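You operate a simulated robot arm through the tools that you are given. There is no shell and no other tool. Be economical: measure what you need, move in short steps, check, and stop when the job is done.

Carry out the task below with a simulated two-armed robot. There is one attempt and no reset: what you move stays moved.

## Task
Pick up the teal tall roll from the bare bench top with one hand, pass it to the other hand and put it on the chest top above the ribbon drawer.

Only the result counts: the job must be done as asked and must still hold three seconds after the hand-in. Knocking over, shifting, dropping, spilling or breaking anything else fails it.

## Robot
Two 7-joint arms with two-finger parallel grippers on one trunk, on a base that drives. Base frame: it is fixed to the floor where the robot stands at the start and does not move with it; the origin is under the middle of the robot, x ahead of it, y to its left, z up. Lengths are in m, angles in degrees, forces in N, time in s.
The left shoulder is at the start at [0.06, 0.147, 0.543], the right one opposite. With the tool pointing down near the work surface each hand reaches from about 0.22 to 0.42 m from the robot's upright axis, wherever it stands, measured 20 degrees to its own side. Places, roughly: chest top above the ribbon drawer (23x25 cm) [-0.74, -2.18, 0.92]. Payload 3.43 kg a hand.
The tool frame of a hand sits at the grasp point between the pads (the TCP): z along the fingers, y along the line on which they close. The tips reach 0.03 m beyond it. Largest opening 0.094 m; finger width 0.028, thickness 0.01; the body of the gripper, 0.05 by 0.096 m, starts 0.055 m behind the TCP.
Orientation is that of the tool frame in the base frame, as a unit quaternion [x, y, z, w]. With the fingers straight down and closing along the base's y, the tool's x points along the base's -x, its y along +y and its z along -z.

## Interface
- The arms move only by the tool jog_arm. It takes "left_rows", "right_rows" or both (then of equal length, played together; a hand with none holds still); each is a list of rows, each an object (a shift or turn left out is 0, a gripper value left out holds the last) with "slide": the shift along the tool's x, y, z in m, a list of three; "dr": the turn, a rotation vector about the tool's x, y, z in degrees, a list of three. In form: [{"slide": [x, y, z], "dr": [wx, wy, wz]}, ...]. A call has 1 to 10 rows; each row shifts and turns the commanded pose from where the row before left it, along the tool's axes as they then stand. "left_fingers" and "right_fingers" are, for a hand that has rows, the gripper command, from -1 (fully open) to 1 (shut), values between in proportion, set as the call begins (left out, the last holds). A row lasts 0.2 s, in which the tool goes at most 0.05 m and 8.6 degrees; a call with a longer step from one row to the next is refused whole, and so is a gripper value outside its range. A pose out of reach is approached as far as the arm can. The call stops where the force on the tool passes 40 N (or 10 N more than at its start, if that is more) or the arm is blocked; 0.2 s more then pass. The fingers move at their own pace (about 0.072 m/s each) and stop on an object; they squeeze with about 44 N. The grip force told is the motor's: it shows also when the fingers shut on nothing. Time passes only in rows, and 0.2 s behind the last, so rows that do not move let the fingers close. It gives the time, the measured TCP pose, the force on the tool (base axes), the opening and the grip force at its end, in the units of the frame above (readings bear some noise), with the torque about the TCP (base axes, N m) and any sound that the robot's microphone picked up, and new pictures: "views" is both (left out), scene, wrist or none (wrist: the cameras of the hands that moved).
- Cameras (640 x 400 px; columns grow to the right, rows downward): "scene" is now at [0.0561, -0.0357, 1.1841]; the picture's right is [-0.37, -0.93, 0.00], its down [-0.45, 0.18, -0.87] and it looks along [0.81, -0.32, -0.49] (base axes); focal length 292 px, centre (320, 200). "left" rides on the left gripper at [0.076, -0.014, -0.103] in its tool frame; the picture's right is [0.18, 0.98, 0.00], its down [-0.75, 0.14, -0.64] and it looks along [-0.63, 0.12, 0.77] (tool axes); focal length 243 px, centre (320, 200). "right" rides on the right gripper at [0.076, 0.014, -0.103] in its tool frame; the picture's right is [-0.18, 0.98, 0.00], its down [-0.75, -0.14, -0.64] and it looks along [-0.63, -0.12, 0.77] (tool axes); focal length 243 px, centre (320, 200).
- slide_trunk(by): slides the trunk up (or, below 0, down) by that many m; the arms and the scene camera ride with it, the base frame stays. It gives what a move gives, with no picture.
- base_move(legs): drives the robot by 1 to 6 legs, each [ahead, left, turn to the left] in m, m and degrees, along the robot's own axes; the way and the turn of a leg run together, so that a leg with both is an arc; at most 1.5 m and 180 degrees a leg. The arms and the cameras ride along, it lands a little off, and it stops where it bumps. It gives what a move gives, and a new picture of the scene camera.
- aim_head(pan, tilt): turns the head with the scene camera to pan (to the left, within 86 degrees either way) and tilt (down, from -29 to 69), counted from straight ahead of the robot. It gives what a move gives, and a new picture of the scene camera.
- locate(camera, pixels): for up to 12 pixels [column, row] of the newest picture of that camera ("zoom" is the newest enlarged one), the place [x, y, z] in the base frame of the surface seen there, good to about 0.002 m. The clock stands still meanwhile.
- zoom(camera, box): a new picture of the part [left, top, right, bottom] of that camera's present view, enlarged. The clock stands still meanwhile.
- finish_job(): hands the job in; it is judged then, once.

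Work in short steps. Measure before you move; look again where a grasp or a placing could have gone wrong, and mend it. You have 80 turns and 260 pictures in all, those below and enlarged ones among them. Open the grippers and draw the arms clear of the work before you hand the job in, unless the task says otherwise; then end with one line.

The tools are called after "Call:" by a JSON object that holds its "op" and its "data". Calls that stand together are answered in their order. jog_arm: Moves the arms, as the interface text tells. Its arguments: {"type":"object","properties":{"left_rows":{"type":"array"},"left_fingers":{"type":"number"},"right_rows":{"type":"array"},"right_fingers":{"type":"number"},"views":{"type":"string","enum":["both","scene","wrist","none"]}},"required":[]} The other tools are called the same way: slide_trunk (by) slides the trunk up or down; base_move (legs) drives the base; aim_head (pan, tilt) turns the head that bears the scene camera; locate (camera, pixels) gives the place of the surface under pixels of a picture; zoom (camera, box) takes an enlarged picture of a part of a camera's view; finish_job () hands the job in.

At the start:

```text
t: 0.0
left_position: [0.3116, -0.0007, 0.9993]
left_tool_rot: [0.0, 1.0, -0.001, 0.001]
left_ft_force: [1.0, 0.1, 0.2]
left_wrist_torque: [-0.02, 0.01, 0.02]
left_gripper_width: 0.094
left_finger_force: 0.1
right_position: [0.2964, -0.2395, 1.0009]
right_tool_rot: [0.0, 1.0, -0.001, 0.001]
right_ft_force: [1.1, 0.8, 0.6]
right_wrist_torque: [-0.01, 0.02, -0.01]
right_gripper_width: 0.094
right_finger_force: 0.1
trunk travel left (down, up): [-0.25, 0.0]
robot x, y, heading: [0.0021, -0.0044, -0.1]
head pan, tilt: [-21.5, 29.1]
```

scene: 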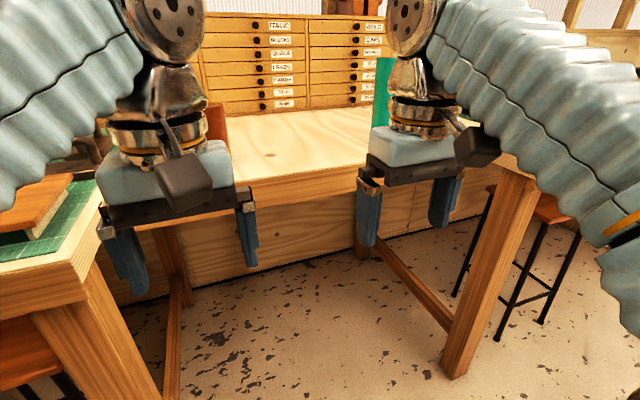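
right: 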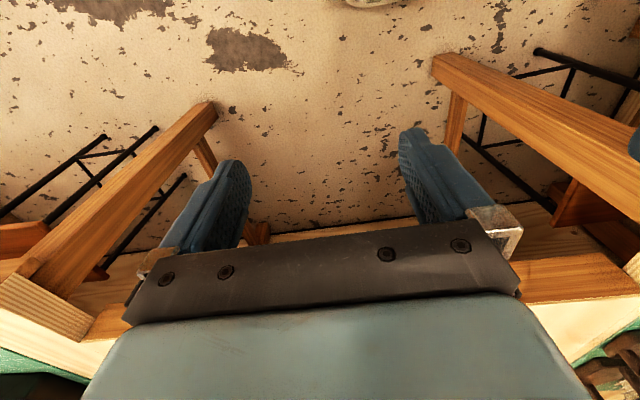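
left: 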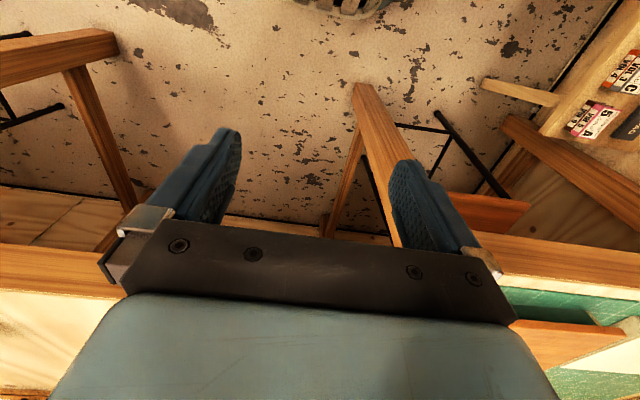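

The teal roll is seen near pixel (383,90), partly hidden by the right arm. I look around with the head to get a better view.

Call:
{"op": "locate", "data": {"camera": "scene", "pixels": [[383, 65], [383, 90], [379, 120], [270, 155], [300, 175], [215, 120], [440, 300]]}}

Call:
{"op": "aim_head", "data": {"pan": -70, "tilt": 20}}

```text
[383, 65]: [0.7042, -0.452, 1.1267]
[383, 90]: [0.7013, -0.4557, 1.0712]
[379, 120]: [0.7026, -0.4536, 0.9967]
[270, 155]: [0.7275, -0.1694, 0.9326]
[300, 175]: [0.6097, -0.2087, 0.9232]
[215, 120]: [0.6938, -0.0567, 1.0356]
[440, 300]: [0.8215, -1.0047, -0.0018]
```

```text
t: 1.2
left_position: [0.3116, -0.001, 0.9997]
left_tool_rot: [0.0, 1.0, 0.0, 0.002]
left_ft_force: [-0.9, -0.4, 0.3]
left_wrist_torque: [0.03, 0.01, 0.0]
left_gripper_width: 0.0938
left_finger_force: 0.1
right_position: [0.2955, -0.2392, 0.9988]
right_tool_rot: [0.0, 1.0, 0.0, 0.002]
right_ft_force: [-0.7, 0.0, -0.2]
right_wrist_torque: [-0.01, -0.05, 0.02]
right_gripper_width: 0.0939
right_finger_force: 0.1
trunk travel left (down, up): [-0.25, 0.0]
robot x, y, heading: [0.0016, 0.0018, -0.1]
head pan, tilt: [-70.0, 20.0]
```

scene: 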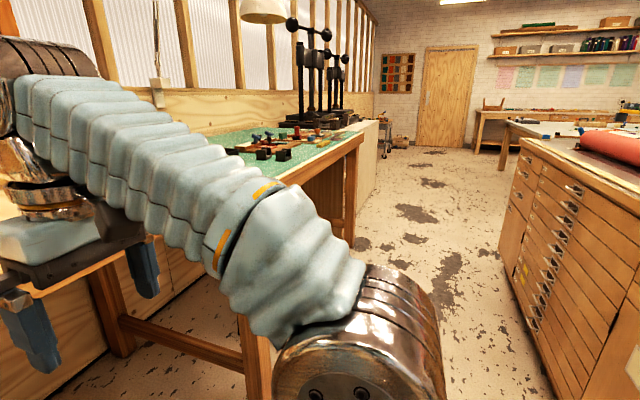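

The tall chest is to my right rear (pixels 500–640, 140–400). I look at the limit of pan to see it and then return to the bench.

Call:
{"op": "aim_head", "data": {"pan": -86, "tilt": 20}}

Call:
{"op": "aim_head", "data": {"pan": -38, "tilt": 20}}

Call:
{"op": "aim_head", "data": {"pan": 0, "tilt": 25}}

```text
t: 1.9
left_position: [0.3119, -0.001, 0.9997]
left_tool_rot: [0.0, 1.0, -0.001, 0.002]
left_ft_force: [-1.7, -0.6, 0.3]
left_wrist_torque: [0.02, -0.01, 0.01]
left_gripper_width: 0.0941
left_finger_force: 0.0
right_position: [0.2958, -0.2391, 0.9997]
right_tool_rot: [0.0, 1.0, 0.0, 0.002]
right_ft_force: [1.2, -0.3, -1.2]
right_wrist_torque: [-0.03, -0.02, 0.03]
right_gripper_width: 0.0943
right_finger_force: 0.1
trunk travel left (down, up): [-0.25, 0.0]
robot x, y, heading: [0.001, 0.0031, 0.1]
head pan, tilt: [-85.9, 20.0]
```

scene: 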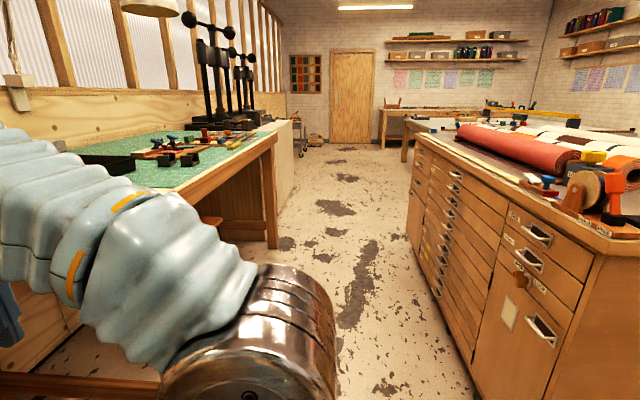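

```text
t: 3.1
left_position: [0.3129, -0.0013, 0.9985]
left_tool_rot: [0.0, 1.0, -0.001, 0.002]
left_ft_force: [0.2, 0.0, -0.1]
left_wrist_torque: [0.01, 0.01, -0.02]
left_gripper_width: 0.0939
left_finger_force: 0.1
right_position: [0.2951, -0.2403, 0.9998]
right_tool_rot: [-0.001, 1.0, -0.001, 0.002]
right_ft_force: [0.3, 0.4, 1.0]
right_wrist_torque: [-0.01, -0.01, 0.02]
right_gripper_width: 0.0941
right_finger_force: 0.0
trunk travel left (down, up): [-0.25, 0.0]
robot x, y, heading: [0.0005, -0.0014, -0.1]
head pan, tilt: [-38.0, 20.0]
```

scene: 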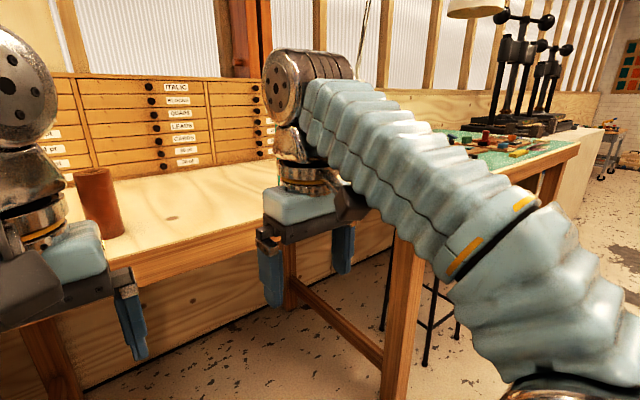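

```text
t: 4.2
left_position: [0.3122, -0.0002, 0.9996]
left_tool_rot: [0.0, 1.0, 0.0, 0.001]
left_ft_force: [0.4, 0.5, -0.5]
left_wrist_torque: [-0.02, -0.01, 0.0]
left_gripper_width: 0.094
left_finger_force: 0.2
right_position: [0.2959, -0.2389, 1.0009]
right_tool_rot: [0.001, 1.0, 0.0, 0.002]
right_ft_force: [0.8, -0.5, -0.5]
right_wrist_torque: [0.02, 0.05, -0.02]
right_gripper_width: 0.0938
right_finger_force: 0.1
trunk travel left (down, up): [-0.25, 0.0]
robot x, y, heading: [0.0008, 0.0013, 0.0]
head pan, tilt: [0.0, 25.0]
```

scene: 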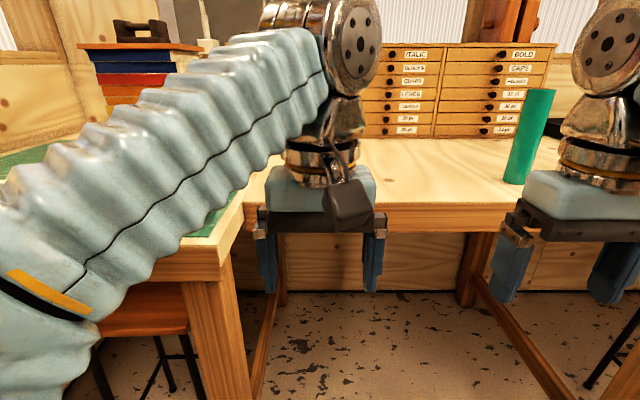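

The teal roll stands at (530,90)–(515,180), the brown one at the left hidden. I measure the roll, bench edge and surroundings.

Call:
{"op": "locate", "data": {"camera": "scene", "pixels": [[522, 92], [535, 89], [552, 92], [507, 178], [515, 183], [523, 183], [395, 204], [470, 205], [400, 150], [250, 200], [520, 205], [408, 70]]}}

Call:
{"op": "zoom", "data": {"camera": "scene", "box": [460, 60, 600, 220]}}

```text
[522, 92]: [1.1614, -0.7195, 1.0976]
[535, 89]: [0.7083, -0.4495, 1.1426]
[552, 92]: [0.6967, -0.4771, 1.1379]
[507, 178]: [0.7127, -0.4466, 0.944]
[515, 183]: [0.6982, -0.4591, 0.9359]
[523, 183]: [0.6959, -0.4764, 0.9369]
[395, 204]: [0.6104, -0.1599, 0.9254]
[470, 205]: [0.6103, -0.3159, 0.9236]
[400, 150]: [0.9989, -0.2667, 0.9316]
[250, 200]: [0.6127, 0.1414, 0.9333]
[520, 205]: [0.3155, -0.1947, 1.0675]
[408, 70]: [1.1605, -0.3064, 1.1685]
```

```text
2.50 times, centred on (530, 140) of scene
```

zoom: 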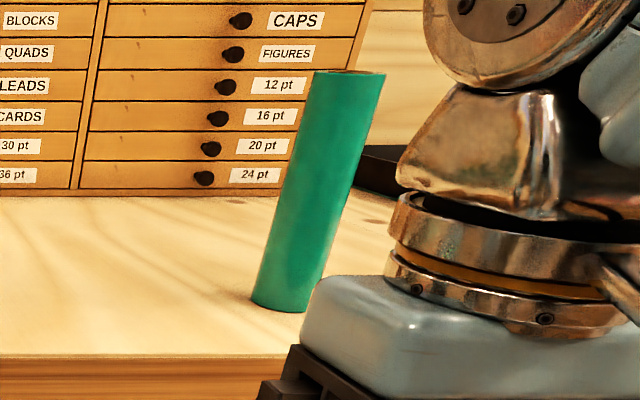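

Roll: about 5 cm thick, base at z≈0.93, top ≈1.143, around (0.72,-0.465), bench edge x=0.61. I look left to know what surrounds the robot.

Call:
{"op": "aim_head", "data": {"pan": 70, "tilt": 35}}

Call:
{"op": "locate", "data": {"camera": "scene", "pixels": [[320, 200], [320, 300], [500, 250], [500, 150], [200, 200], [100, 200], [550, 300]]}}

```text
t: 5.6
left_position: [0.3116, -0.0018, 0.9989]
left_tool_rot: [0.0, 1.0, -0.001, 0.001]
left_ft_force: [-0.7, -0.8, -0.1]
left_wrist_torque: [0.02, 0.0, -0.02]
left_gripper_width: 0.0939
left_finger_force: 0.0
right_position: [0.296, -0.2395, 0.999]
right_tool_rot: [0.0, 1.0, 0.0, 0.001]
right_ft_force: [0.0, -0.6, -0.1]
right_wrist_torque: [0.02, 0.0, 0.0]
right_gripper_width: 0.094
right_finger_force: 0.1
trunk travel left (down, up): [-0.25, 0.0]
robot x, y, heading: [-0.0013, 0.0012, -0.1]
head pan, tilt: [70.0, 35.0]
```

scene: 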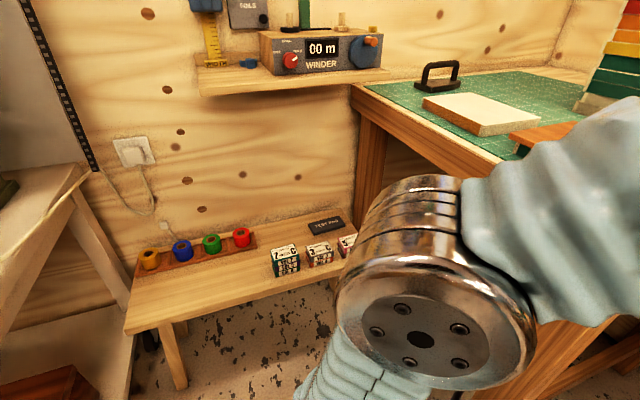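

```text
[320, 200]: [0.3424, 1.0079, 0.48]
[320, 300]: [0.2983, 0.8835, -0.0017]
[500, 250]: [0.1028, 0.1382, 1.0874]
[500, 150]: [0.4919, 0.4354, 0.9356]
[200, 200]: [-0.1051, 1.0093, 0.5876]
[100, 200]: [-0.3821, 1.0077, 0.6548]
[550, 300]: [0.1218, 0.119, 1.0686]
```

Left of me: a mat bench and a low side bench with items, none in the way to the right. I look right again and measure the chest.

Call:
{"op": "aim_head", "data": {"pan": -86, "tilt": 20}}

Call:
{"op": "zoom", "data": {"camera": "scene", "box": [400, 100, 640, 250]}}

Call:
{"op": "locate", "data": {"camera": "scene", "pixels": [[420, 135], [470, 165], [560, 222], [610, 250], [585, 205], [480, 350], [550, 390], [520, 145], [600, 140], [275, 140], [500, 130], [268, 230]]}}

```text
t: 8.0
left_position: [0.3107, -0.0003, 0.999]
left_tool_rot: [-0.001, 1.0, -0.001, 0.002]
left_ft_force: [0.5, 1.1, 0.1]
left_wrist_torque: [-0.03, 0.01, 0.0]
left_gripper_width: 0.0939
left_finger_force: 0.1
right_position: [0.2952, -0.2407, 0.999]
right_tool_rot: [0.0, 1.0, 0.0, 0.001]
right_ft_force: [-0.1, 0.6, 0.3]
right_wrist_torque: [0.01, -0.01, -0.01]
right_gripper_width: 0.094
right_finger_force: 0.1
trunk travel left (down, up): [-0.25, 0.0]
robot x, y, heading: [-0.0003, 0.0013, 0.0]
head pan, tilt: [-85.9, 20.0]
```

scene: 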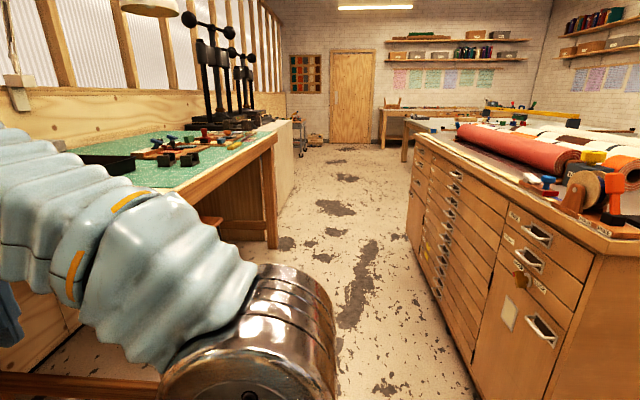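

```text
2.67 times, centred on (520, 175) of scene
```

zoom: 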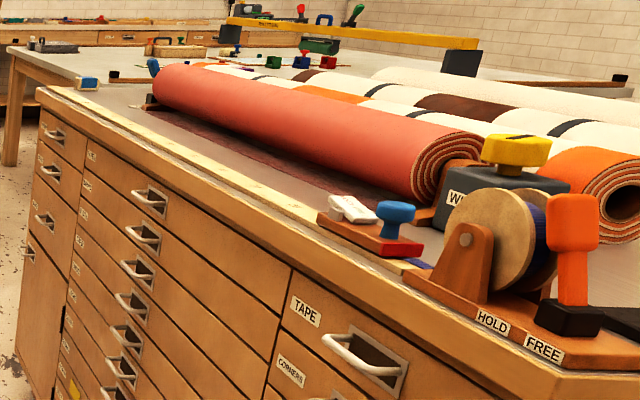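

```text
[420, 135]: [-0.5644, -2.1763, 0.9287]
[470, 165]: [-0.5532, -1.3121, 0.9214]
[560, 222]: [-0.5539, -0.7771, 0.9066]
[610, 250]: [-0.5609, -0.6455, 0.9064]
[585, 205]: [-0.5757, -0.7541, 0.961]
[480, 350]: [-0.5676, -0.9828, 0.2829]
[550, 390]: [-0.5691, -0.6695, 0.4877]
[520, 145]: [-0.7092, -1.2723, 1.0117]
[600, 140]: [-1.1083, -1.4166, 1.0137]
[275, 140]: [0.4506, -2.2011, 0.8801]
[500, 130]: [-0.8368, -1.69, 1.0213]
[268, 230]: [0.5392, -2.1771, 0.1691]
```

The chest front is at x≈-0.56 with its top at z≈0.92. The plan: right hand takes the roll with a horizontal, forward-pointing grasp, left hand takes it from the top and places it. I first test the horizontal posture of the right hand in free air.

Call:
{"op": "jog_arm", "data": {"right_rows": [{"slide": [-0.012, 0, 0.001], "dr": [0, -8.5, 0]}, {"slide": [-0.012, 0, 0.003], "dr": [0, -8.5, 0]}, {"slide": [-0.012, 0, 0.005], "dr": [0, -8.5, 0]}, {"slide": [-0.011, 0, 0.006], "dr": [0, -8.5, 0]}, {"slide": [-0.01, 0, 0.008], "dr": [0, -8.5, 0]}, {"slide": [-0.009, 0, 0.009], "dr": [0, -8.5, 0]}, {"slide": [-0.008, 0, 0.01], "dr": [0, -8.5, 0]}, {"slide": [-0.006, 0, 0.011], "dr": [0, -8.5, 0]}, {"slide": [-0.004, 0, 0.012], "dr": [0, -8.5, 0]}, {"slide": [-0.002, 0, 0.012], "dr": [0, -8.5, 0]}], "right_fingers": -1, "views": "wrist"}}

Call:
{"op": "aim_head", "data": {"pan": -30, "tilt": 25}}

```text
t: 10.2
left_position: [0.3112, -0.0008, 1.0]
left_tool_rot: [0.0, 1.0, -0.001, 0.002]
left_ft_force: [-0.9, -0.4, 1.0]
left_wrist_torque: [-0.02, -0.02, 0.0]
left_gripper_width: 0.0939
left_finger_force: 0.1
right_position: [0.4211, -0.2389, 0.9919]
right_tool_rot: [0.001, 0.736, -0.001, 0.677]
right_ft_force: [-0.2, -0.2, 0.2]
right_wrist_torque: [-0.03, -0.03, 0.03]
right_gripper_width: 0.0941
right_finger_force: 0.2
trunk travel left (down, up): [-0.25, 0.0]
robot x, y, heading: [-0.0007, 0.0013, 0.1]
head pan, tilt: [-85.9, 20.0]
```

right: 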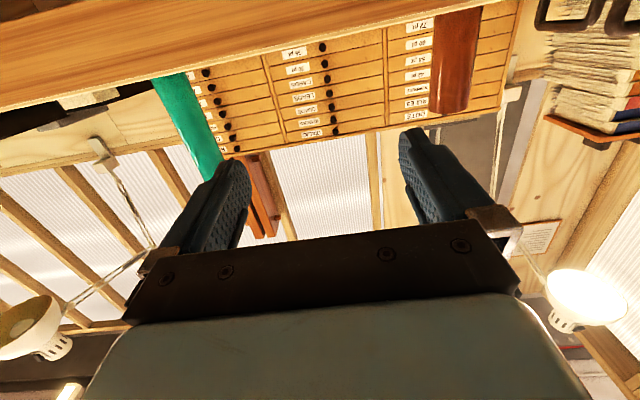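

```text
t: 11.4
left_position: [0.3109, -0.0009, 0.9996]
left_tool_rot: [0.0, 1.0, -0.001, 0.002]
left_ft_force: [0.2, 0.5, 0.6]
left_wrist_torque: [-0.02, -0.03, 0.0]
left_gripper_width: 0.0941
left_finger_force: 0.1
right_position: [0.4224, -0.2386, 0.9938]
right_tool_rot: [-0.001, 0.737, 0.001, 0.676]
right_ft_force: [-0.8, -0.5, 0.3]
right_wrist_torque: [0.03, -0.03, 0.01]
right_gripper_width: 0.0939
right_finger_force: 0.0
trunk travel left (down, up): [-0.25, 0.0]
robot x, y, heading: [0.0004, -0.0019, 0.1]
head pan, tilt: [-30.0, 25.0]
```

scene: 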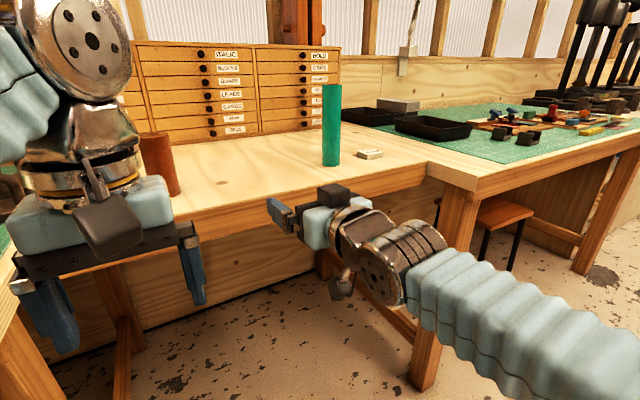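

The horizontal posture works and now the roll is fully visible at (332,85)–(331,165). I measure it and the nearby small block at (368,153).

Call:
{"op": "zoom", "data": {"camera": "scene", "box": [270, 70, 430, 190]}}

Call:
{"op": "locate", "data": {"camera": "scene", "pixels": [[325, 100], [332, 100], [339, 100], [325, 155], [332, 155], [338, 155], [332, 163], [332, 88], [368, 153], [420, 175], [470, 192], [260, 195]]}}

```text
3.33 times, centred on (350, 130) of scene
```

zoom: 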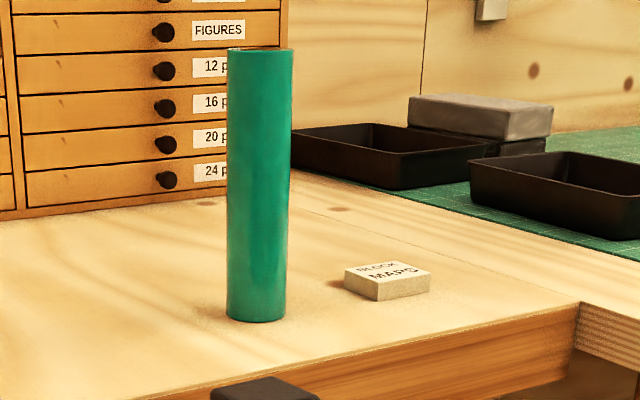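

```text
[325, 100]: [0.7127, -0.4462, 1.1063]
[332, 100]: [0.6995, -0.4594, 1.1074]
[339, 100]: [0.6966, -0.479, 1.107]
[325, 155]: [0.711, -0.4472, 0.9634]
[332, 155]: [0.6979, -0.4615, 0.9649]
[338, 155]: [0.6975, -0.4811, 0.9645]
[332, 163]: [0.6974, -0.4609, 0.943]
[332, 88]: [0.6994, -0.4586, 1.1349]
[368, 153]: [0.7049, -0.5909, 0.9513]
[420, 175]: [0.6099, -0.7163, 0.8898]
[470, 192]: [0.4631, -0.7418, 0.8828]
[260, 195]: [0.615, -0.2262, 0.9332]
```

The roll axis is about (0.720,-0.473), radius ≈0.026, z 0.93–1.143. I raise both hands and level the right one, then drive in front of the roll.

Call:
{"op": "jog_arm", "data": {"right_rows": [{"slide": [-0.025, 0, 0], "dr": [0, -5, 0]}, {"slide": [-0.026, 0, 0]}, {"slide": [0, 0, 0]}], "left_rows": [{"slide": [0, 0, -0.04]}, {"slide": [0, 0, -0.04]}, {"slide": [0, 0, -0.04]}], "views": "none"}}

Call:
{"op": "base_move", "data": {"legs": [[0.0, -0.234, 0], [0.18, 0, 0]]}}

```text
t: 12.2
left_position: [0.3118, -0.0009, 0.9999]
left_tool_rot: [0.0, 1.0, -0.001, 0.002]
left_ft_force: [-0.1, 0.0, 0.5]
left_wrist_torque: [-0.01, 0.0, -0.01]
left_gripper_width: 0.0941
left_finger_force: 0.1
left hand out of reach, approached as far as the arm can: row 1, 2, 3
right_position: [0.4229, -0.2391, 1.0448]
right_tool_rot: [0.001, 0.706, -0.001, 0.709]
right_ft_force: [-0.8, 0.3, 0.1]
right_wrist_torque: [0.0, -0.02, -0.02]
right_gripper_width: 0.094
right_finger_force: 0.2
trunk travel left (down, up): [-0.25, 0.0]
robot x, y, heading: [-0.0036, 0.0045, -0.2]
head pan, tilt: [-30.0, 25.0]
```

```text
t: 15.1
left_position: [0.4911, -0.2303, 0.9995]
left_tool_rot: [0.0, 1.0, -0.001, 0.002]
left_ft_force: [0.3, 0.0, 0.0]
left_wrist_torque: [-0.01, -0.08, -0.02]
left_gripper_width: 0.0939
left_finger_force: 0.0
right_position: [0.605, -0.4707, 1.0442]
right_tool_rot: [-0.001, 0.706, 0.001, 0.708]
right_ft_force: [0.1, -0.5, -0.3]
right_wrist_torque: [-0.03, -0.01, 0.02]
right_gripper_width: 0.0938
right_finger_force: 0.0
trunk travel left (down, up): [-0.25, 0.0]
robot x, y, heading: [0.1816, -0.2317, 0.1]
head pan, tilt: [-30.0, 25.0]
```

scene: 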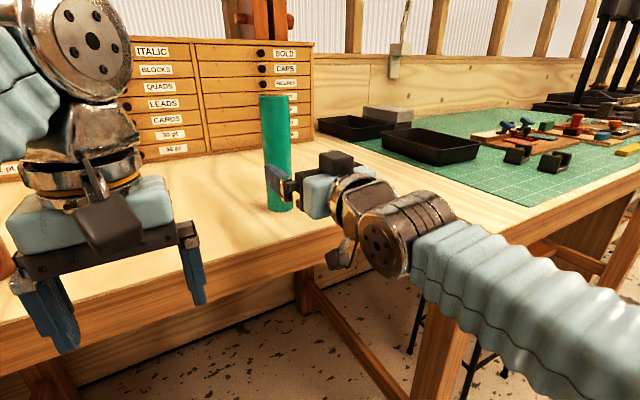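

The left hand cannot go above z≈1.0 pointing down, so both grasps will be sideways: right high on the roll, left lower and tilted. I raise the right hand to z≈1.09 and check reach and alignment.

Call:
{"op": "jog_arm", "data": {"right_rows": [{"slide": [-0.025, -0.002, 0]}, {"slide": [-0.022, 0, 0]}, {"slide": [0, 0, 0]}], "views": "both"}}

```text
t: 15.9
left_position: [0.4926, -0.231, 1.0014]
left_tool_rot: [-0.001, 1.0, -0.001, 0.002]
left_ft_force: [0.1, -0.1, -0.1]
left_wrist_torque: [0.03, 0.0, -0.02]
left_gripper_width: 0.094
left_finger_force: 0.1
right_position: [0.6039, -0.4719, 1.0922]
right_tool_rot: [-0.001, 0.706, 0.001, 0.708]
right_ft_force: [1.3, -0.1, 0.7]
right_wrist_torque: [0.02, 0.01, 0.02]
right_gripper_width: 0.0938
right_finger_force: 0.1
trunk travel left (down, up): [-0.25, 0.0]
robot x, y, heading: [0.185, -0.2298, -0.2]
head pan, tilt: [-30.0, 25.0]
```

scene: 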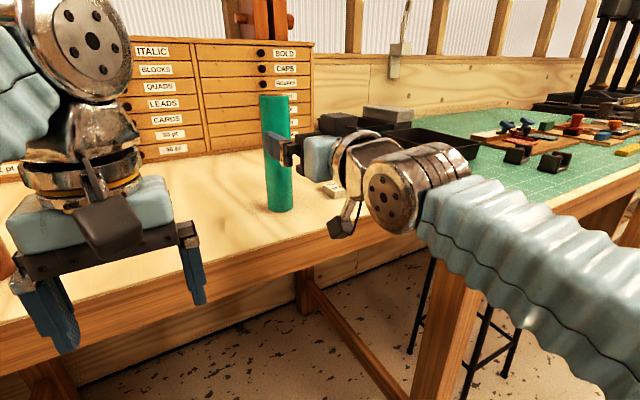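
right: 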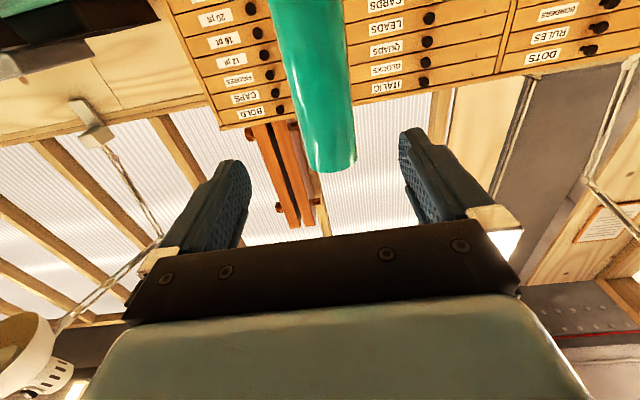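

Height 1.092 is reachable. I check the roll edges in the wrist view, around row 130.

Call:
{"op": "locate", "data": {"camera": "right", "pixels": [[301, 120], [322, 120], [345, 120], [335, 165], [305, 80], [320, 40]]}}

```text
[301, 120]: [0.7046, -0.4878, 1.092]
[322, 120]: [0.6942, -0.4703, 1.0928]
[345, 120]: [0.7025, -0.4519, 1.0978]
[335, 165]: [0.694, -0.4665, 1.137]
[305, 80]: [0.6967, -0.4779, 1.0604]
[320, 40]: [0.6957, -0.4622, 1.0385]
```

Roll axis ≈(0.717,-0.469). I advance straight over it with open fingers.

Call:
{"op": "jog_arm", "data": {"right_rows": [{"slide": [0, 0.003, 0.03]}, {"slide": [0, 0, 0.03]}, {"slide": [0, 0, 0.03]}, {"slide": [0, 0, 0.022]}, {"slide": [0, 0, 0]}], "views": "both"}}

```text
t: 17.1
left_position: [0.4916, -0.2304, 1.0002]
left_tool_rot: [-0.002, 1.0, -0.001, 0.0]
left_ft_force: [1.7, 0.7, -0.3]
left_wrist_torque: [-0.04, 0.04, -0.02]
left_gripper_width: 0.0939
left_finger_force: 0.0
right_position: [0.7171, -0.4671, 1.0915]
right_tool_rot: [0.0, 0.705, 0.001, 0.709]
right_ft_force: [0.1, 0.2, 1.0]
right_wrist_torque: [0.03, 0.01, -0.02]
right_gripper_width: 0.0937
right_finger_force: 0.1
trunk travel left (down, up): [-0.25, 0.0]
robot x, y, heading: [0.1801, -0.228, 0.2]
head pan, tilt: [-30.0, 25.0]
```

scene: 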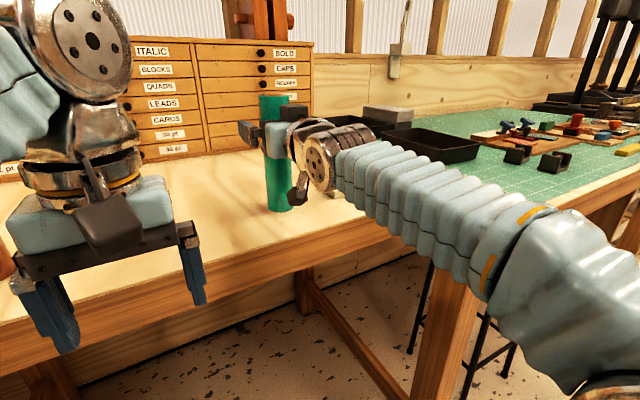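
right: 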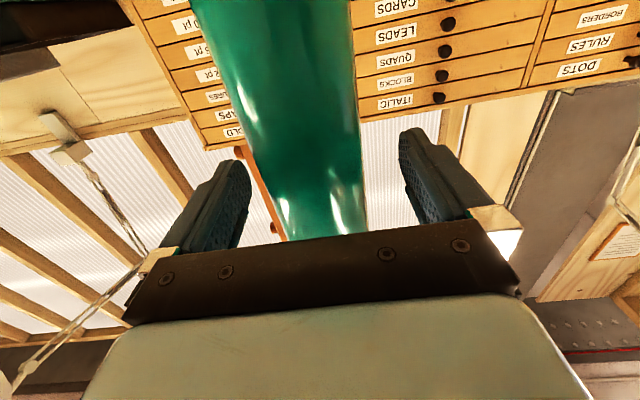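

The roll stands between the pads, centred (about columns 285–365). I close the right gripper.

Call:
{"op": "jog_arm", "data": {"right_rows": [{"slide": [0, 0, 0]}, {"slide": [0, 0, 0]}, {"slide": [0, 0, 0]}, {"slide": [0, 0, 0]}, {"slide": [0, 0, 0]}], "right_fingers": 1, "views": "wrist"}}

```text
t: 18.3
left_position: [0.4926, -0.2313, 1.0012]
left_tool_rot: [-0.001, 1.0, -0.001, 0.001]
left_ft_force: [-0.5, -0.2, 0.6]
left_wrist_torque: [0.02, 0.01, -0.02]
left_gripper_width: 0.0938
left_finger_force: 0.0
right_position: [0.7173, -0.4675, 1.0913]
right_tool_rot: [-0.001, 0.706, 0.001, 0.709]
right_ft_force: [0.5, -1.8, 0.6]
right_wrist_torque: [-0.22, 0.0, 0.03]
right_gripper_width: 0.0548
right_finger_force: 44.2
trunk travel left (down, up): [-0.25, 0.0]
robot x, y, heading: [0.1827, -0.2298, 0.2]
head pan, tilt: [-30.0, 25.0]
```

right: 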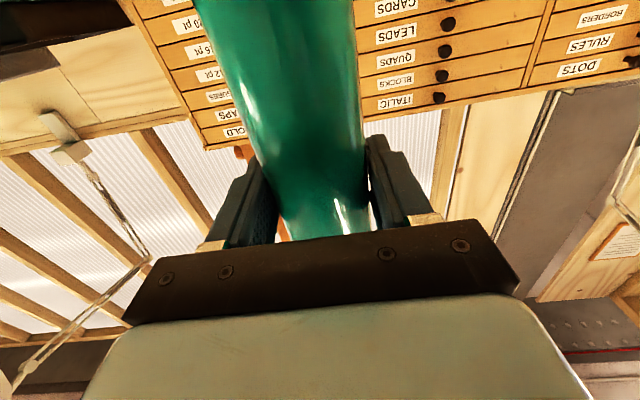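

The grip holds at 0.055 m. I lift by 0.04.

Call:
{"op": "jog_arm", "data": {"right_rows": [{"slide": [-0.015, 0, 0]}, {"slide": [-0.025, 0, 0]}, {"slide": [0, 0, 0]}], "views": "scene"}}

```text
t: 19.1
left_position: [0.493, -0.231, 1.0006]
left_tool_rot: [-0.001, 1.0, -0.001, 0.001]
left_ft_force: [-0.6, -0.3, -0.2]
left_wrist_torque: [-0.02, 0.0, -0.05]
left_gripper_width: 0.0939
left_finger_force: 0.1
right_position: [0.7173, -0.4676, 1.1305]
right_tool_rot: [-0.001, 0.707, 0.001, 0.708]
right_ft_force: [-0.4, -0.7, -3.9]
right_wrist_torque: [0.01, 0.01, 0.01]
right_gripper_width: 0.0549
right_finger_force: 44.7
trunk travel left (down, up): [-0.25, 0.0]
robot x, y, heading: [0.1774, -0.2304, 0.0]
head pan, tilt: [-30.0, 25.0]
```

scene: 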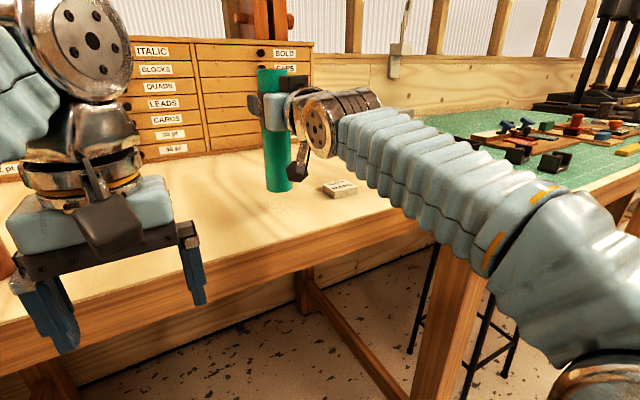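

The roll is lifted clean. I back the base off 0.35 m into the free floor.

Call:
{"op": "base_move", "data": {"legs": [[-0.3, 0.1, 0]]}}

```text
t: 21.2
left_position: [0.189, -0.1328, 0.9994]
left_tool_rot: [0.001, 1.0, -0.001, 0.001]
left_ft_force: [-0.2, 0.1, 0.4]
left_wrist_torque: [0.01, 0.02, 0.01]
left_gripper_width: 0.094
left_finger_force: 0.1
right_position: [0.4143, -0.3699, 1.1294]
right_tool_rot: [0.0, 0.707, 0.0, 0.707]
right_ft_force: [0.4, -0.2, -5.1]
right_wrist_torque: [-0.01, -0.01, -0.01]
right_gripper_width: 0.0552
right_finger_force: 43.9
trunk travel left (down, up): [-0.25, 0.0]
robot x, y, heading: [-0.125, -0.1299, 0.2]
head pan, tilt: [-30.0, 25.0]
```

scene: 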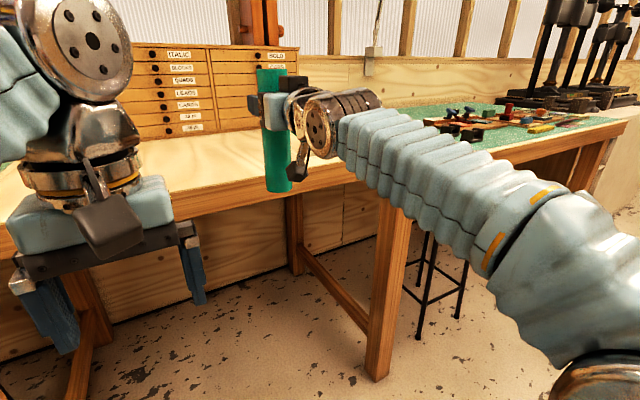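

I bring the roll inward and yaw the right hand ~34° left, while the left hand moves aside and tilts up to a 20°-down forward posture.

Call:
{"op": "jog_arm", "data": {"right_rows": [{"slide": [0, 0, 0]}, {"slide": [0, 0, 0]}, {"slide": [0, 0, 0]}, {"slide": [0, 0, 0]}, {"slide": [0, 0, 0]}, {"slide": [0.01, 0.03, -0.025], "dr": [-8.5, 0, 0]}, {"slide": [0.01, 0.0334, -0.0203], "dr": [-8.5, 0, 0]}, {"slide": [0.01, 0.036, -0.0151], "dr": [-8.5, 0, 0]}, {"slide": [0.01, 0.0379, -0.0097], "dr": [-8.5, 0, 0]}, {"slide": [0, 0, 0]}], "left_rows": [{"slide": [-0.006, 0.018, 0], "dr": [0, -7.8, 0]}, {"slide": [-0.006, 0.018, 0.001], "dr": [0, -7.8, 0]}, {"slide": [-0.006, 0.018, 0.002], "dr": [0, -7.8, 0]}, {"slide": [-0.006, 0.018, 0.002], "dr": [0, -7.8, 0]}, {"slide": [-0.005, 0.018, 0.003], "dr": [0, -7.8, 0]}, {"slide": [-0.004, 0.018, 0.004], "dr": [0, -7.8, 0]}, {"slide": [-0.004, 0, 0.004], "dr": [0, -7.8, 0]}, {"slide": [-0.003, 0, 0.005], "dr": [0, -7.8, 0]}, {"slide": [-0.002, 0, 0.005], "dr": [0, -7.6, 0]}, {"slide": [0, 0, 0]}], "left_fingers": -1, "views": "none"}}

Call:
{"op": "aim_head", "data": {"pan": -8, "tilt": 25}}

```text
t: 23.4
left_position: [0.2425, -0.0235, 0.9983]
left_tool_rot: [0.0, 0.818, -0.001, 0.575]
left_ft_force: [-0.4, -0.1, 0.1]
left_wrist_torque: [0.01, 0.02, 0.0]
left_gripper_width: 0.0939
left_finger_force: 0.1
right_position: [0.315, -0.2499, 1.0908]
right_tool_rot: [-0.207, 0.676, 0.206, 0.677]
right_ft_force: [-0.8, -0.1, -4.1]
right_wrist_torque: [-0.03, 0.02, 0.03]
right_gripper_width: 0.055
right_finger_force: 43.9
trunk travel left (down, up): [-0.25, 0.0]
robot x, y, heading: [-0.1244, -0.134, -0.1]
head pan, tilt: [-30.0, 25.0]
```

```text
t: 24.2
left_position: [0.2418, -0.0236, 0.9978]
left_tool_rot: [0.0, 0.819, -0.001, 0.574]
left_ft_force: [0.7, 0.4, 0.2]
left_wrist_torque: [0.01, -0.03, 0.03]
left_gripper_width: 0.0942
left_finger_force: 0.0
right_position: [0.314, -0.249, 1.0912]
right_tool_rot: [-0.208, 0.676, 0.207, 0.676]
right_ft_force: [-0.4, -0.2, -3.3]
right_wrist_torque: [-0.02, 0.01, -0.02]
right_gripper_width: 0.055
right_finger_force: 43.6
trunk travel left (down, up): [-0.25, 0.0]
robot x, y, heading: [-0.1205, -0.1309, -0.2]
head pan, tilt: [-8.0, 25.0]
```

scene: 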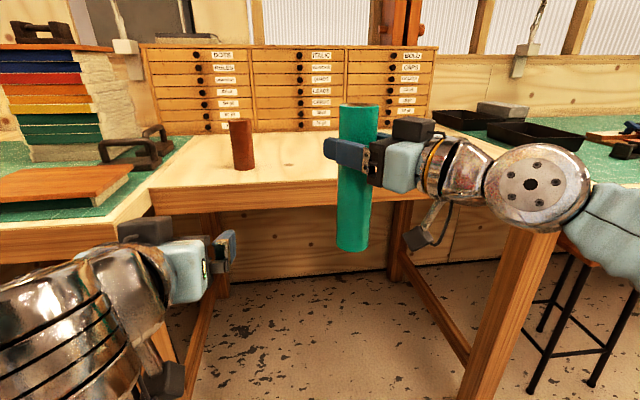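

The right hand holds the roll at (355,180) free and vertical. I yaw the left hand 45° right and bring it to a standoff ~0.12 m from the roll, below the right hand's grip.

Call:
{"op": "jog_arm", "data": {"left_rows": [{"dr": [7.05, 0, 2.57]}, {"dr": [7.05, 0, 2.57]}, {"dr": [7.05, 0, 2.57]}, {"dr": [7.05, 0, 2.57]}, {"dr": [7.05, 0, 2.57]}, {"dr": [7.05, 0, 2.57]}, {"slide": [-0.021, -0.027, 0.0184]}, {"slide": [-0.021, -0.027, 0.0184]}, {"slide": [-0.021, -0.027, 0.0184]}, {"slide": [-0.021, -0.027, 0.0184]}], "views": "both"}}

```text
t: 26.4
left_position: [0.2341, -0.1708, 1.052]
left_tool_rot: [0.314, 0.755, -0.221, 0.531]
left_ft_force: [-0.7, -0.1, 0.3]
left_wrist_torque: [-0.01, -0.02, 0.01]
left_gripper_width: 0.0941
left_finger_force: 0.1
right_position: [0.3148, -0.2495, 1.091]
right_tool_rot: [-0.208, 0.675, 0.207, 0.676]
right_ft_force: [0.2, 0.0, -4.6]
right_wrist_torque: [0.01, 0.01, -0.02]
right_gripper_width: 0.0547
right_finger_force: 44.4
trunk travel left (down, up): [-0.25, 0.0]
robot x, y, heading: [-0.1186, -0.1326, 0.0]
head pan, tilt: [-8.0, 25.0]
```

scene: 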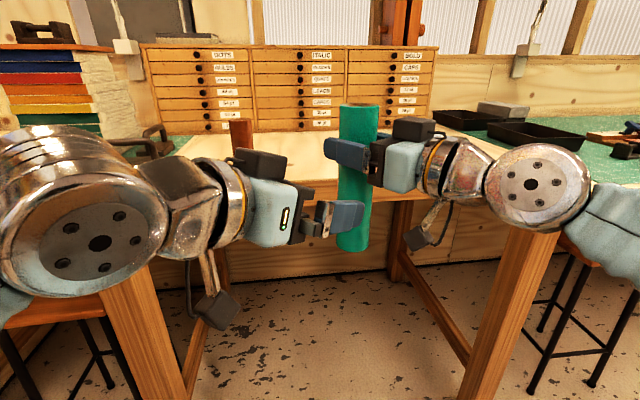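
left: 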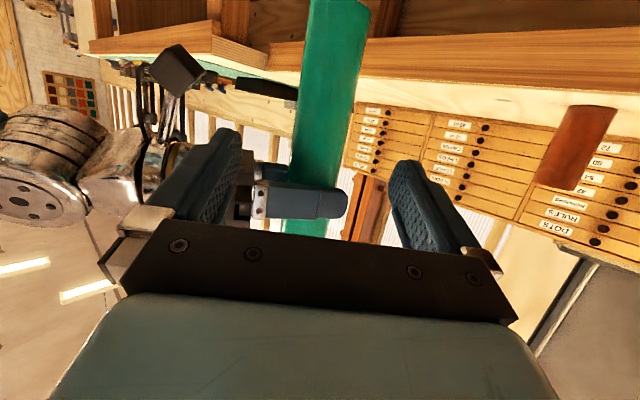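

A black block sits atop the left gripper at (260,165); I check its height against the right finger at (345,165) before advancing.

Call:
{"op": "locate", "data": {"camera": "scene", "pixels": [[245, 152], [280, 158], [286, 175], [284, 182], [330, 155], [345, 170], [352, 240], [350, 215], [372, 215], [342, 215], [300, 190], [360, 102]]}}

Call:
{"op": "zoom", "data": {"camera": "scene", "box": [200, 90, 460, 260]}}

```text
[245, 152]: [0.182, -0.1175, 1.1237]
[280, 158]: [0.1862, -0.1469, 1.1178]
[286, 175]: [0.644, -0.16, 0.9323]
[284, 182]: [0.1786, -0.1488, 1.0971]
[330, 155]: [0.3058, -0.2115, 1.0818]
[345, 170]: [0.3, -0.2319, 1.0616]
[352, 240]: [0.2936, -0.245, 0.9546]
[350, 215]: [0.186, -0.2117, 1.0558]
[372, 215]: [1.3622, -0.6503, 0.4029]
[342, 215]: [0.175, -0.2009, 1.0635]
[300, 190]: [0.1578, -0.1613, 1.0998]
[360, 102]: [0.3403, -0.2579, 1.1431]
```

```text
2.35 times, centred on (330, 175) of scene
```

zoom: 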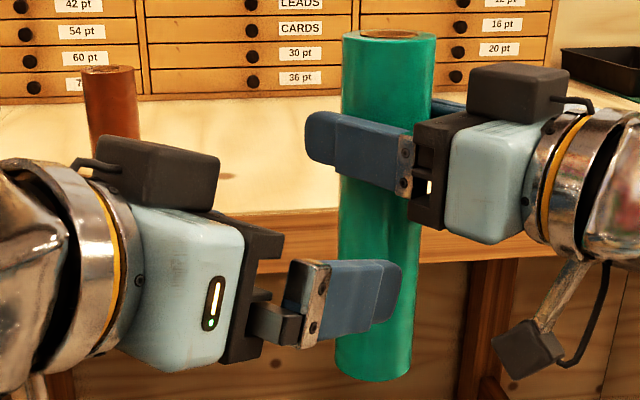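

The left block would come close to the right hand, so I make the two hands face each other more: right yaw to ~70° left, left yaw to ~80° right with 24° down tilt.

Call:
{"op": "jog_arm", "data": {"left_rows": [{"slide": [-0.0045, 0.033, 0.0095]}, {"slide": [-0.0045, 0.033, 0.0095]}, {"dr": [6.58, 0, 2.39]}, {"dr": [6.58, 0, 2.39]}, {"dr": [6.58, 0, 2.39]}, {"dr": [6.58, 0, 2.39]}, {"dr": [6.58, 0, 2.39]}, {"dr": [0, 4, 0]}, {"slide": [0, 0, 0]}], "right_rows": [{"slide": [0, 0, 0]}, {"slide": [0, 0, 0]}, {"slide": [0, 0, 0]}, {"dr": [-7.2, 0, 0]}, {"dr": [-7.2, 0, 0]}, {"dr": [-7.2, 0, 0]}, {"dr": [-7.2, 0, 0]}, {"dr": [-7.2, 0, 0]}, {"slide": [0, 0, 0]}], "views": "both"}}

```text
t: 28.4
left_position: [0.2965, -0.1363, 1.0542]
left_tool_rot: [0.54, 0.641, -0.35, 0.418]
left_ft_force: [-0.1, -0.7, 0.0]
left_wrist_torque: [0.0, 0.01, 0.02]
left_gripper_width: 0.094
left_finger_force: 0.0
right_position: [0.3144, -0.2501, 1.0918]
right_tool_rot: [-0.405, 0.579, 0.405, 0.58]
right_ft_force: [0.4, -0.3, -5.1]
right_wrist_torque: [-0.02, 0.02, 0.02]
right_gripper_width: 0.0548
right_finger_force: 44.3
trunk travel left (down, up): [-0.25, 0.0]
robot x, y, heading: [-0.1207, -0.1344, -0.5]
head pan, tilt: [-8.0, 25.0]
```

scene: 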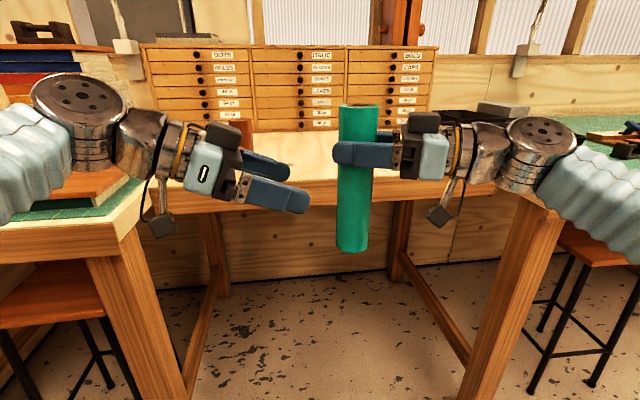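
right: 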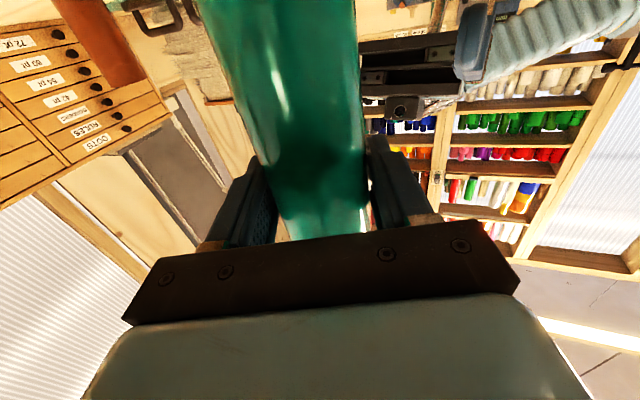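
left: 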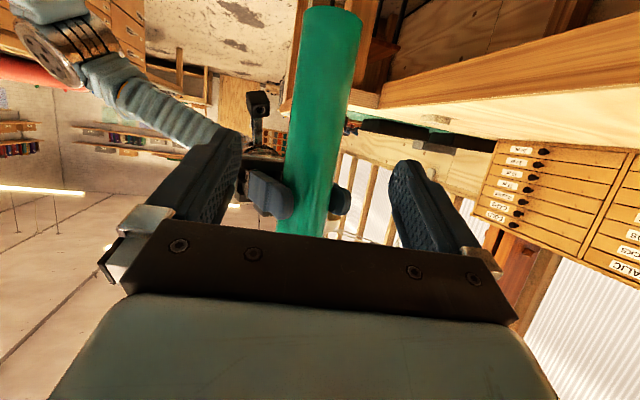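

Now the hands face each other, and the roll sits between the left fingers in the left view (columns 280–360). I advance the left hand 0.113 m along its axis.

Call:
{"op": "jog_arm", "data": {"left_rows": [{"slide": [0, -0.002, 0.03]}, {"slide": [0, 0, 0.03]}, {"slide": [0, 0, 0.03]}, {"slide": [0, 0, 0.023]}, {"slide": [0, 0, 0]}], "views": "both"}}

Call:
{"op": "zoom", "data": {"camera": "scene", "box": [200, 90, 460, 260]}}

```text
t: 29.6
left_position: [0.3134, -0.2401, 1.0079]
left_tool_rot: [0.539, 0.642, -0.35, 0.418]
left_ft_force: [-0.3, 0.0, 0.3]
left_wrist_torque: [0.03, 0.0, -0.01]
left_gripper_width: 0.0941
left_finger_force: 0.1
right_position: [0.3138, -0.2501, 1.0909]
right_tool_rot: [-0.406, 0.579, 0.405, 0.58]
right_ft_force: [1.0, -0.2, -4.3]
right_wrist_torque: [-0.04, -0.01, 0.01]
right_gripper_width: 0.0548
right_finger_force: 43.8
trunk travel left (down, up): [-0.25, 0.0]
robot x, y, heading: [-0.1254, -0.1308, 0.1]
head pan, tilt: [-8.0, 25.0]
```

scene: 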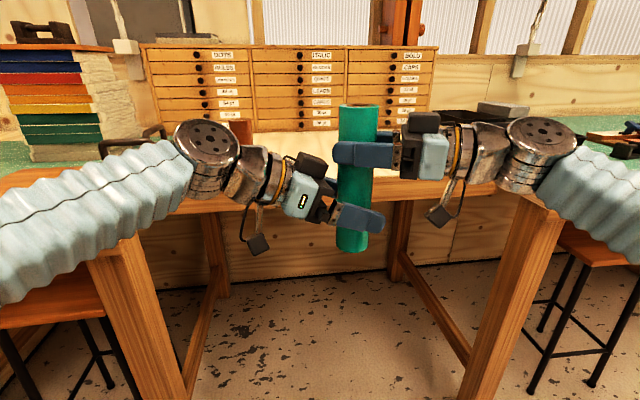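
left: 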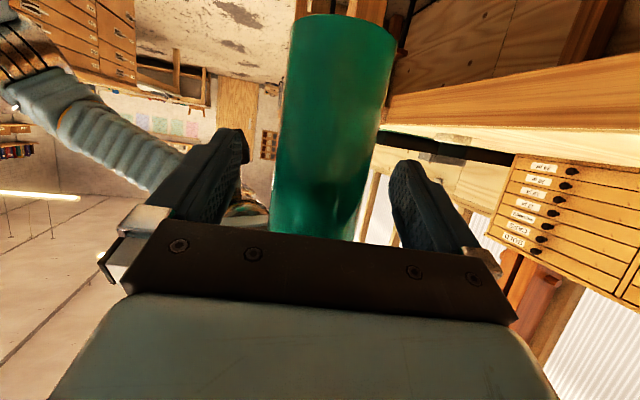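

```text
2.35 times, centred on (330, 175) of scene
```

zoom: 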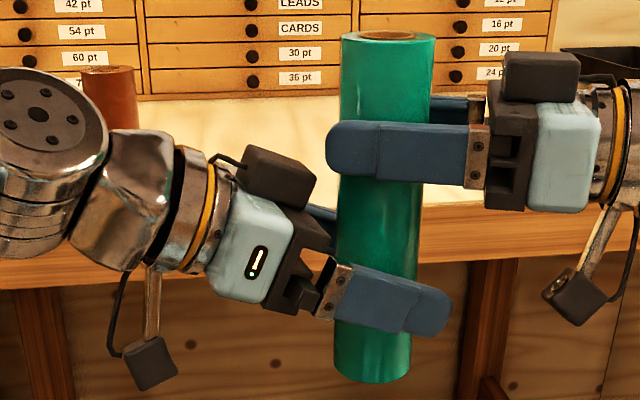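

The left fingers straddle the lower part with clear separation. I close the left gripper.

Call:
{"op": "jog_arm", "data": {"left_rows": [{"slide": [0, 0, 0]}, {"slide": [0, 0, 0]}, {"slide": [0, 0, 0]}, {"slide": [0, 0, 0]}, {"slide": [0, 0, 0]}], "left_fingers": 1, "views": "scene"}}

Call:
{"op": "locate", "data": {"camera": "scene", "pixels": [[257, 250], [259, 255], [270, 247], [353, 245], [345, 248], [360, 248], [255, 237], [352, 200]]}}

```text
t: 30.9
left_position: [0.315, -0.2398, 1.0076]
left_tool_rot: [0.54, 0.642, -0.35, 0.418]
left_ft_force: [-1.0, -0.2, 0.1]
left_wrist_torque: [-0.02, 0.02, -0.16]
left_gripper_width: 0.0542
left_finger_force: 44.3
right_position: [0.3139, -0.2501, 1.0916]
right_tool_rot: [-0.406, 0.579, 0.405, 0.58]
right_ft_force: [-0.3, 0.4, -4.2]
right_wrist_torque: [0.06, -0.07, 0.18]
right_gripper_width: 0.0546
right_finger_force: 44.0
trunk travel left (down, up): [-0.25, 0.0]
robot x, y, heading: [-0.1265, -0.131, -0.1]
head pan, tilt: [-8.0, 25.0]
```

scene: 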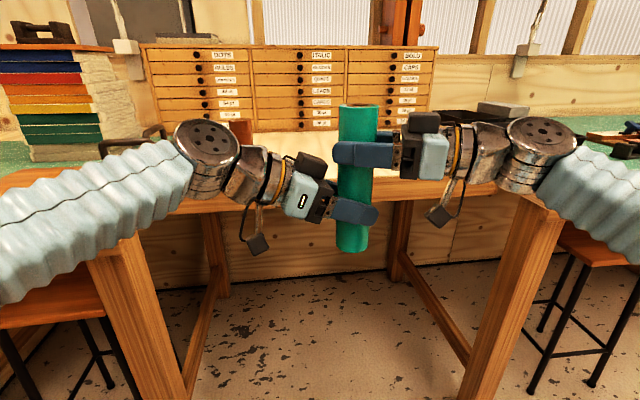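

```text
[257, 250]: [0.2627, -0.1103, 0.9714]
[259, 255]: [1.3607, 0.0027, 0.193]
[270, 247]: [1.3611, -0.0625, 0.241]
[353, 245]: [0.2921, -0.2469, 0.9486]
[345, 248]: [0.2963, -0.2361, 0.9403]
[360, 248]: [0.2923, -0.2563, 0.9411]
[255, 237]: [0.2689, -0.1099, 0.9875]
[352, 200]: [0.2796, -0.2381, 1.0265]
```

Both grip at ~0.054; the left camera bottom is ~3.5 cm above the roll's bottom, good for placing. I open the right hand, then back it out.

Call:
{"op": "jog_arm", "data": {"right_rows": [{"slide": [0, 0, 0]}, {"slide": [0, 0, 0]}, {"slide": [0, 0, 0]}, {"slide": [0, 0, 0]}], "right_fingers": -1, "views": "none"}}

Call:
{"op": "jog_arm", "data": {"right_rows": [{"slide": [0, 0, -0.03]}, {"slide": [0, 0, -0.04]}, {"slide": [0, 0, -0.04]}, {"slide": [0, 0, -0.03]}], "views": "scene"}}

```text
t: 31.9
left_position: [0.3148, -0.2406, 1.0086]
left_tool_rot: [0.54, 0.642, -0.35, 0.418]
left_ft_force: [-0.9, -0.5, 0.2]
left_wrist_torque: [0.03, 0.03, 0.0]
left_gripper_width: 0.054
left_finger_force: 43.9
right_position: [0.3137, -0.2491, 1.0908]
right_tool_rot: [-0.405, 0.579, 0.404, 0.581]
right_ft_force: [0.0, -0.6, -0.3]
right_wrist_torque: [0.0, -0.03, 0.0]
right_gripper_width: 0.094
right_finger_force: 0.1
trunk travel left (down, up): [-0.25, 0.0]
robot x, y, heading: [-0.1202, -0.133, -0.2]
head pan, tilt: [-8.0, 25.0]
```

```text
t: 32.9
left_position: [0.3135, -0.2397, 1.0078]
left_tool_rot: [0.539, 0.641, -0.35, 0.419]
left_ft_force: [-0.2, -0.5, -0.1]
left_wrist_torque: [0.05, 0.01, -0.01]
left_gripper_width: 0.0539
left_finger_force: 44.1
right_position: [0.2645, -0.3811, 1.0917]
right_tool_rot: [-0.405, 0.579, 0.405, 0.58]
right_ft_force: [-0.2, 0.4, -0.8]
right_wrist_torque: [0.02, 0.02, -0.01]
right_gripper_width: 0.094
right_finger_force: 0.0
trunk travel left (down, up): [-0.25, 0.0]
robot x, y, heading: [-0.1223, -0.1329, 0.1]
head pan, tilt: [-8.0, 25.0]
```

scene: 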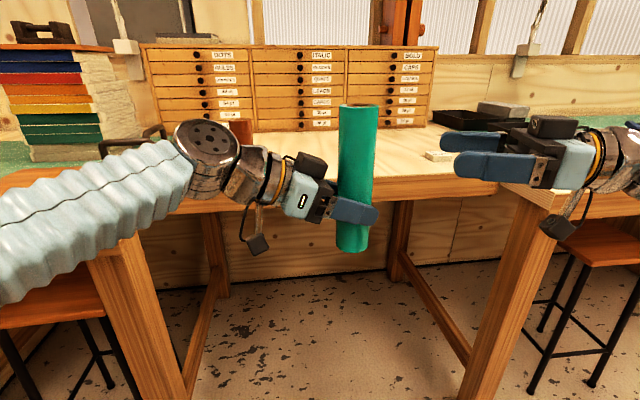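

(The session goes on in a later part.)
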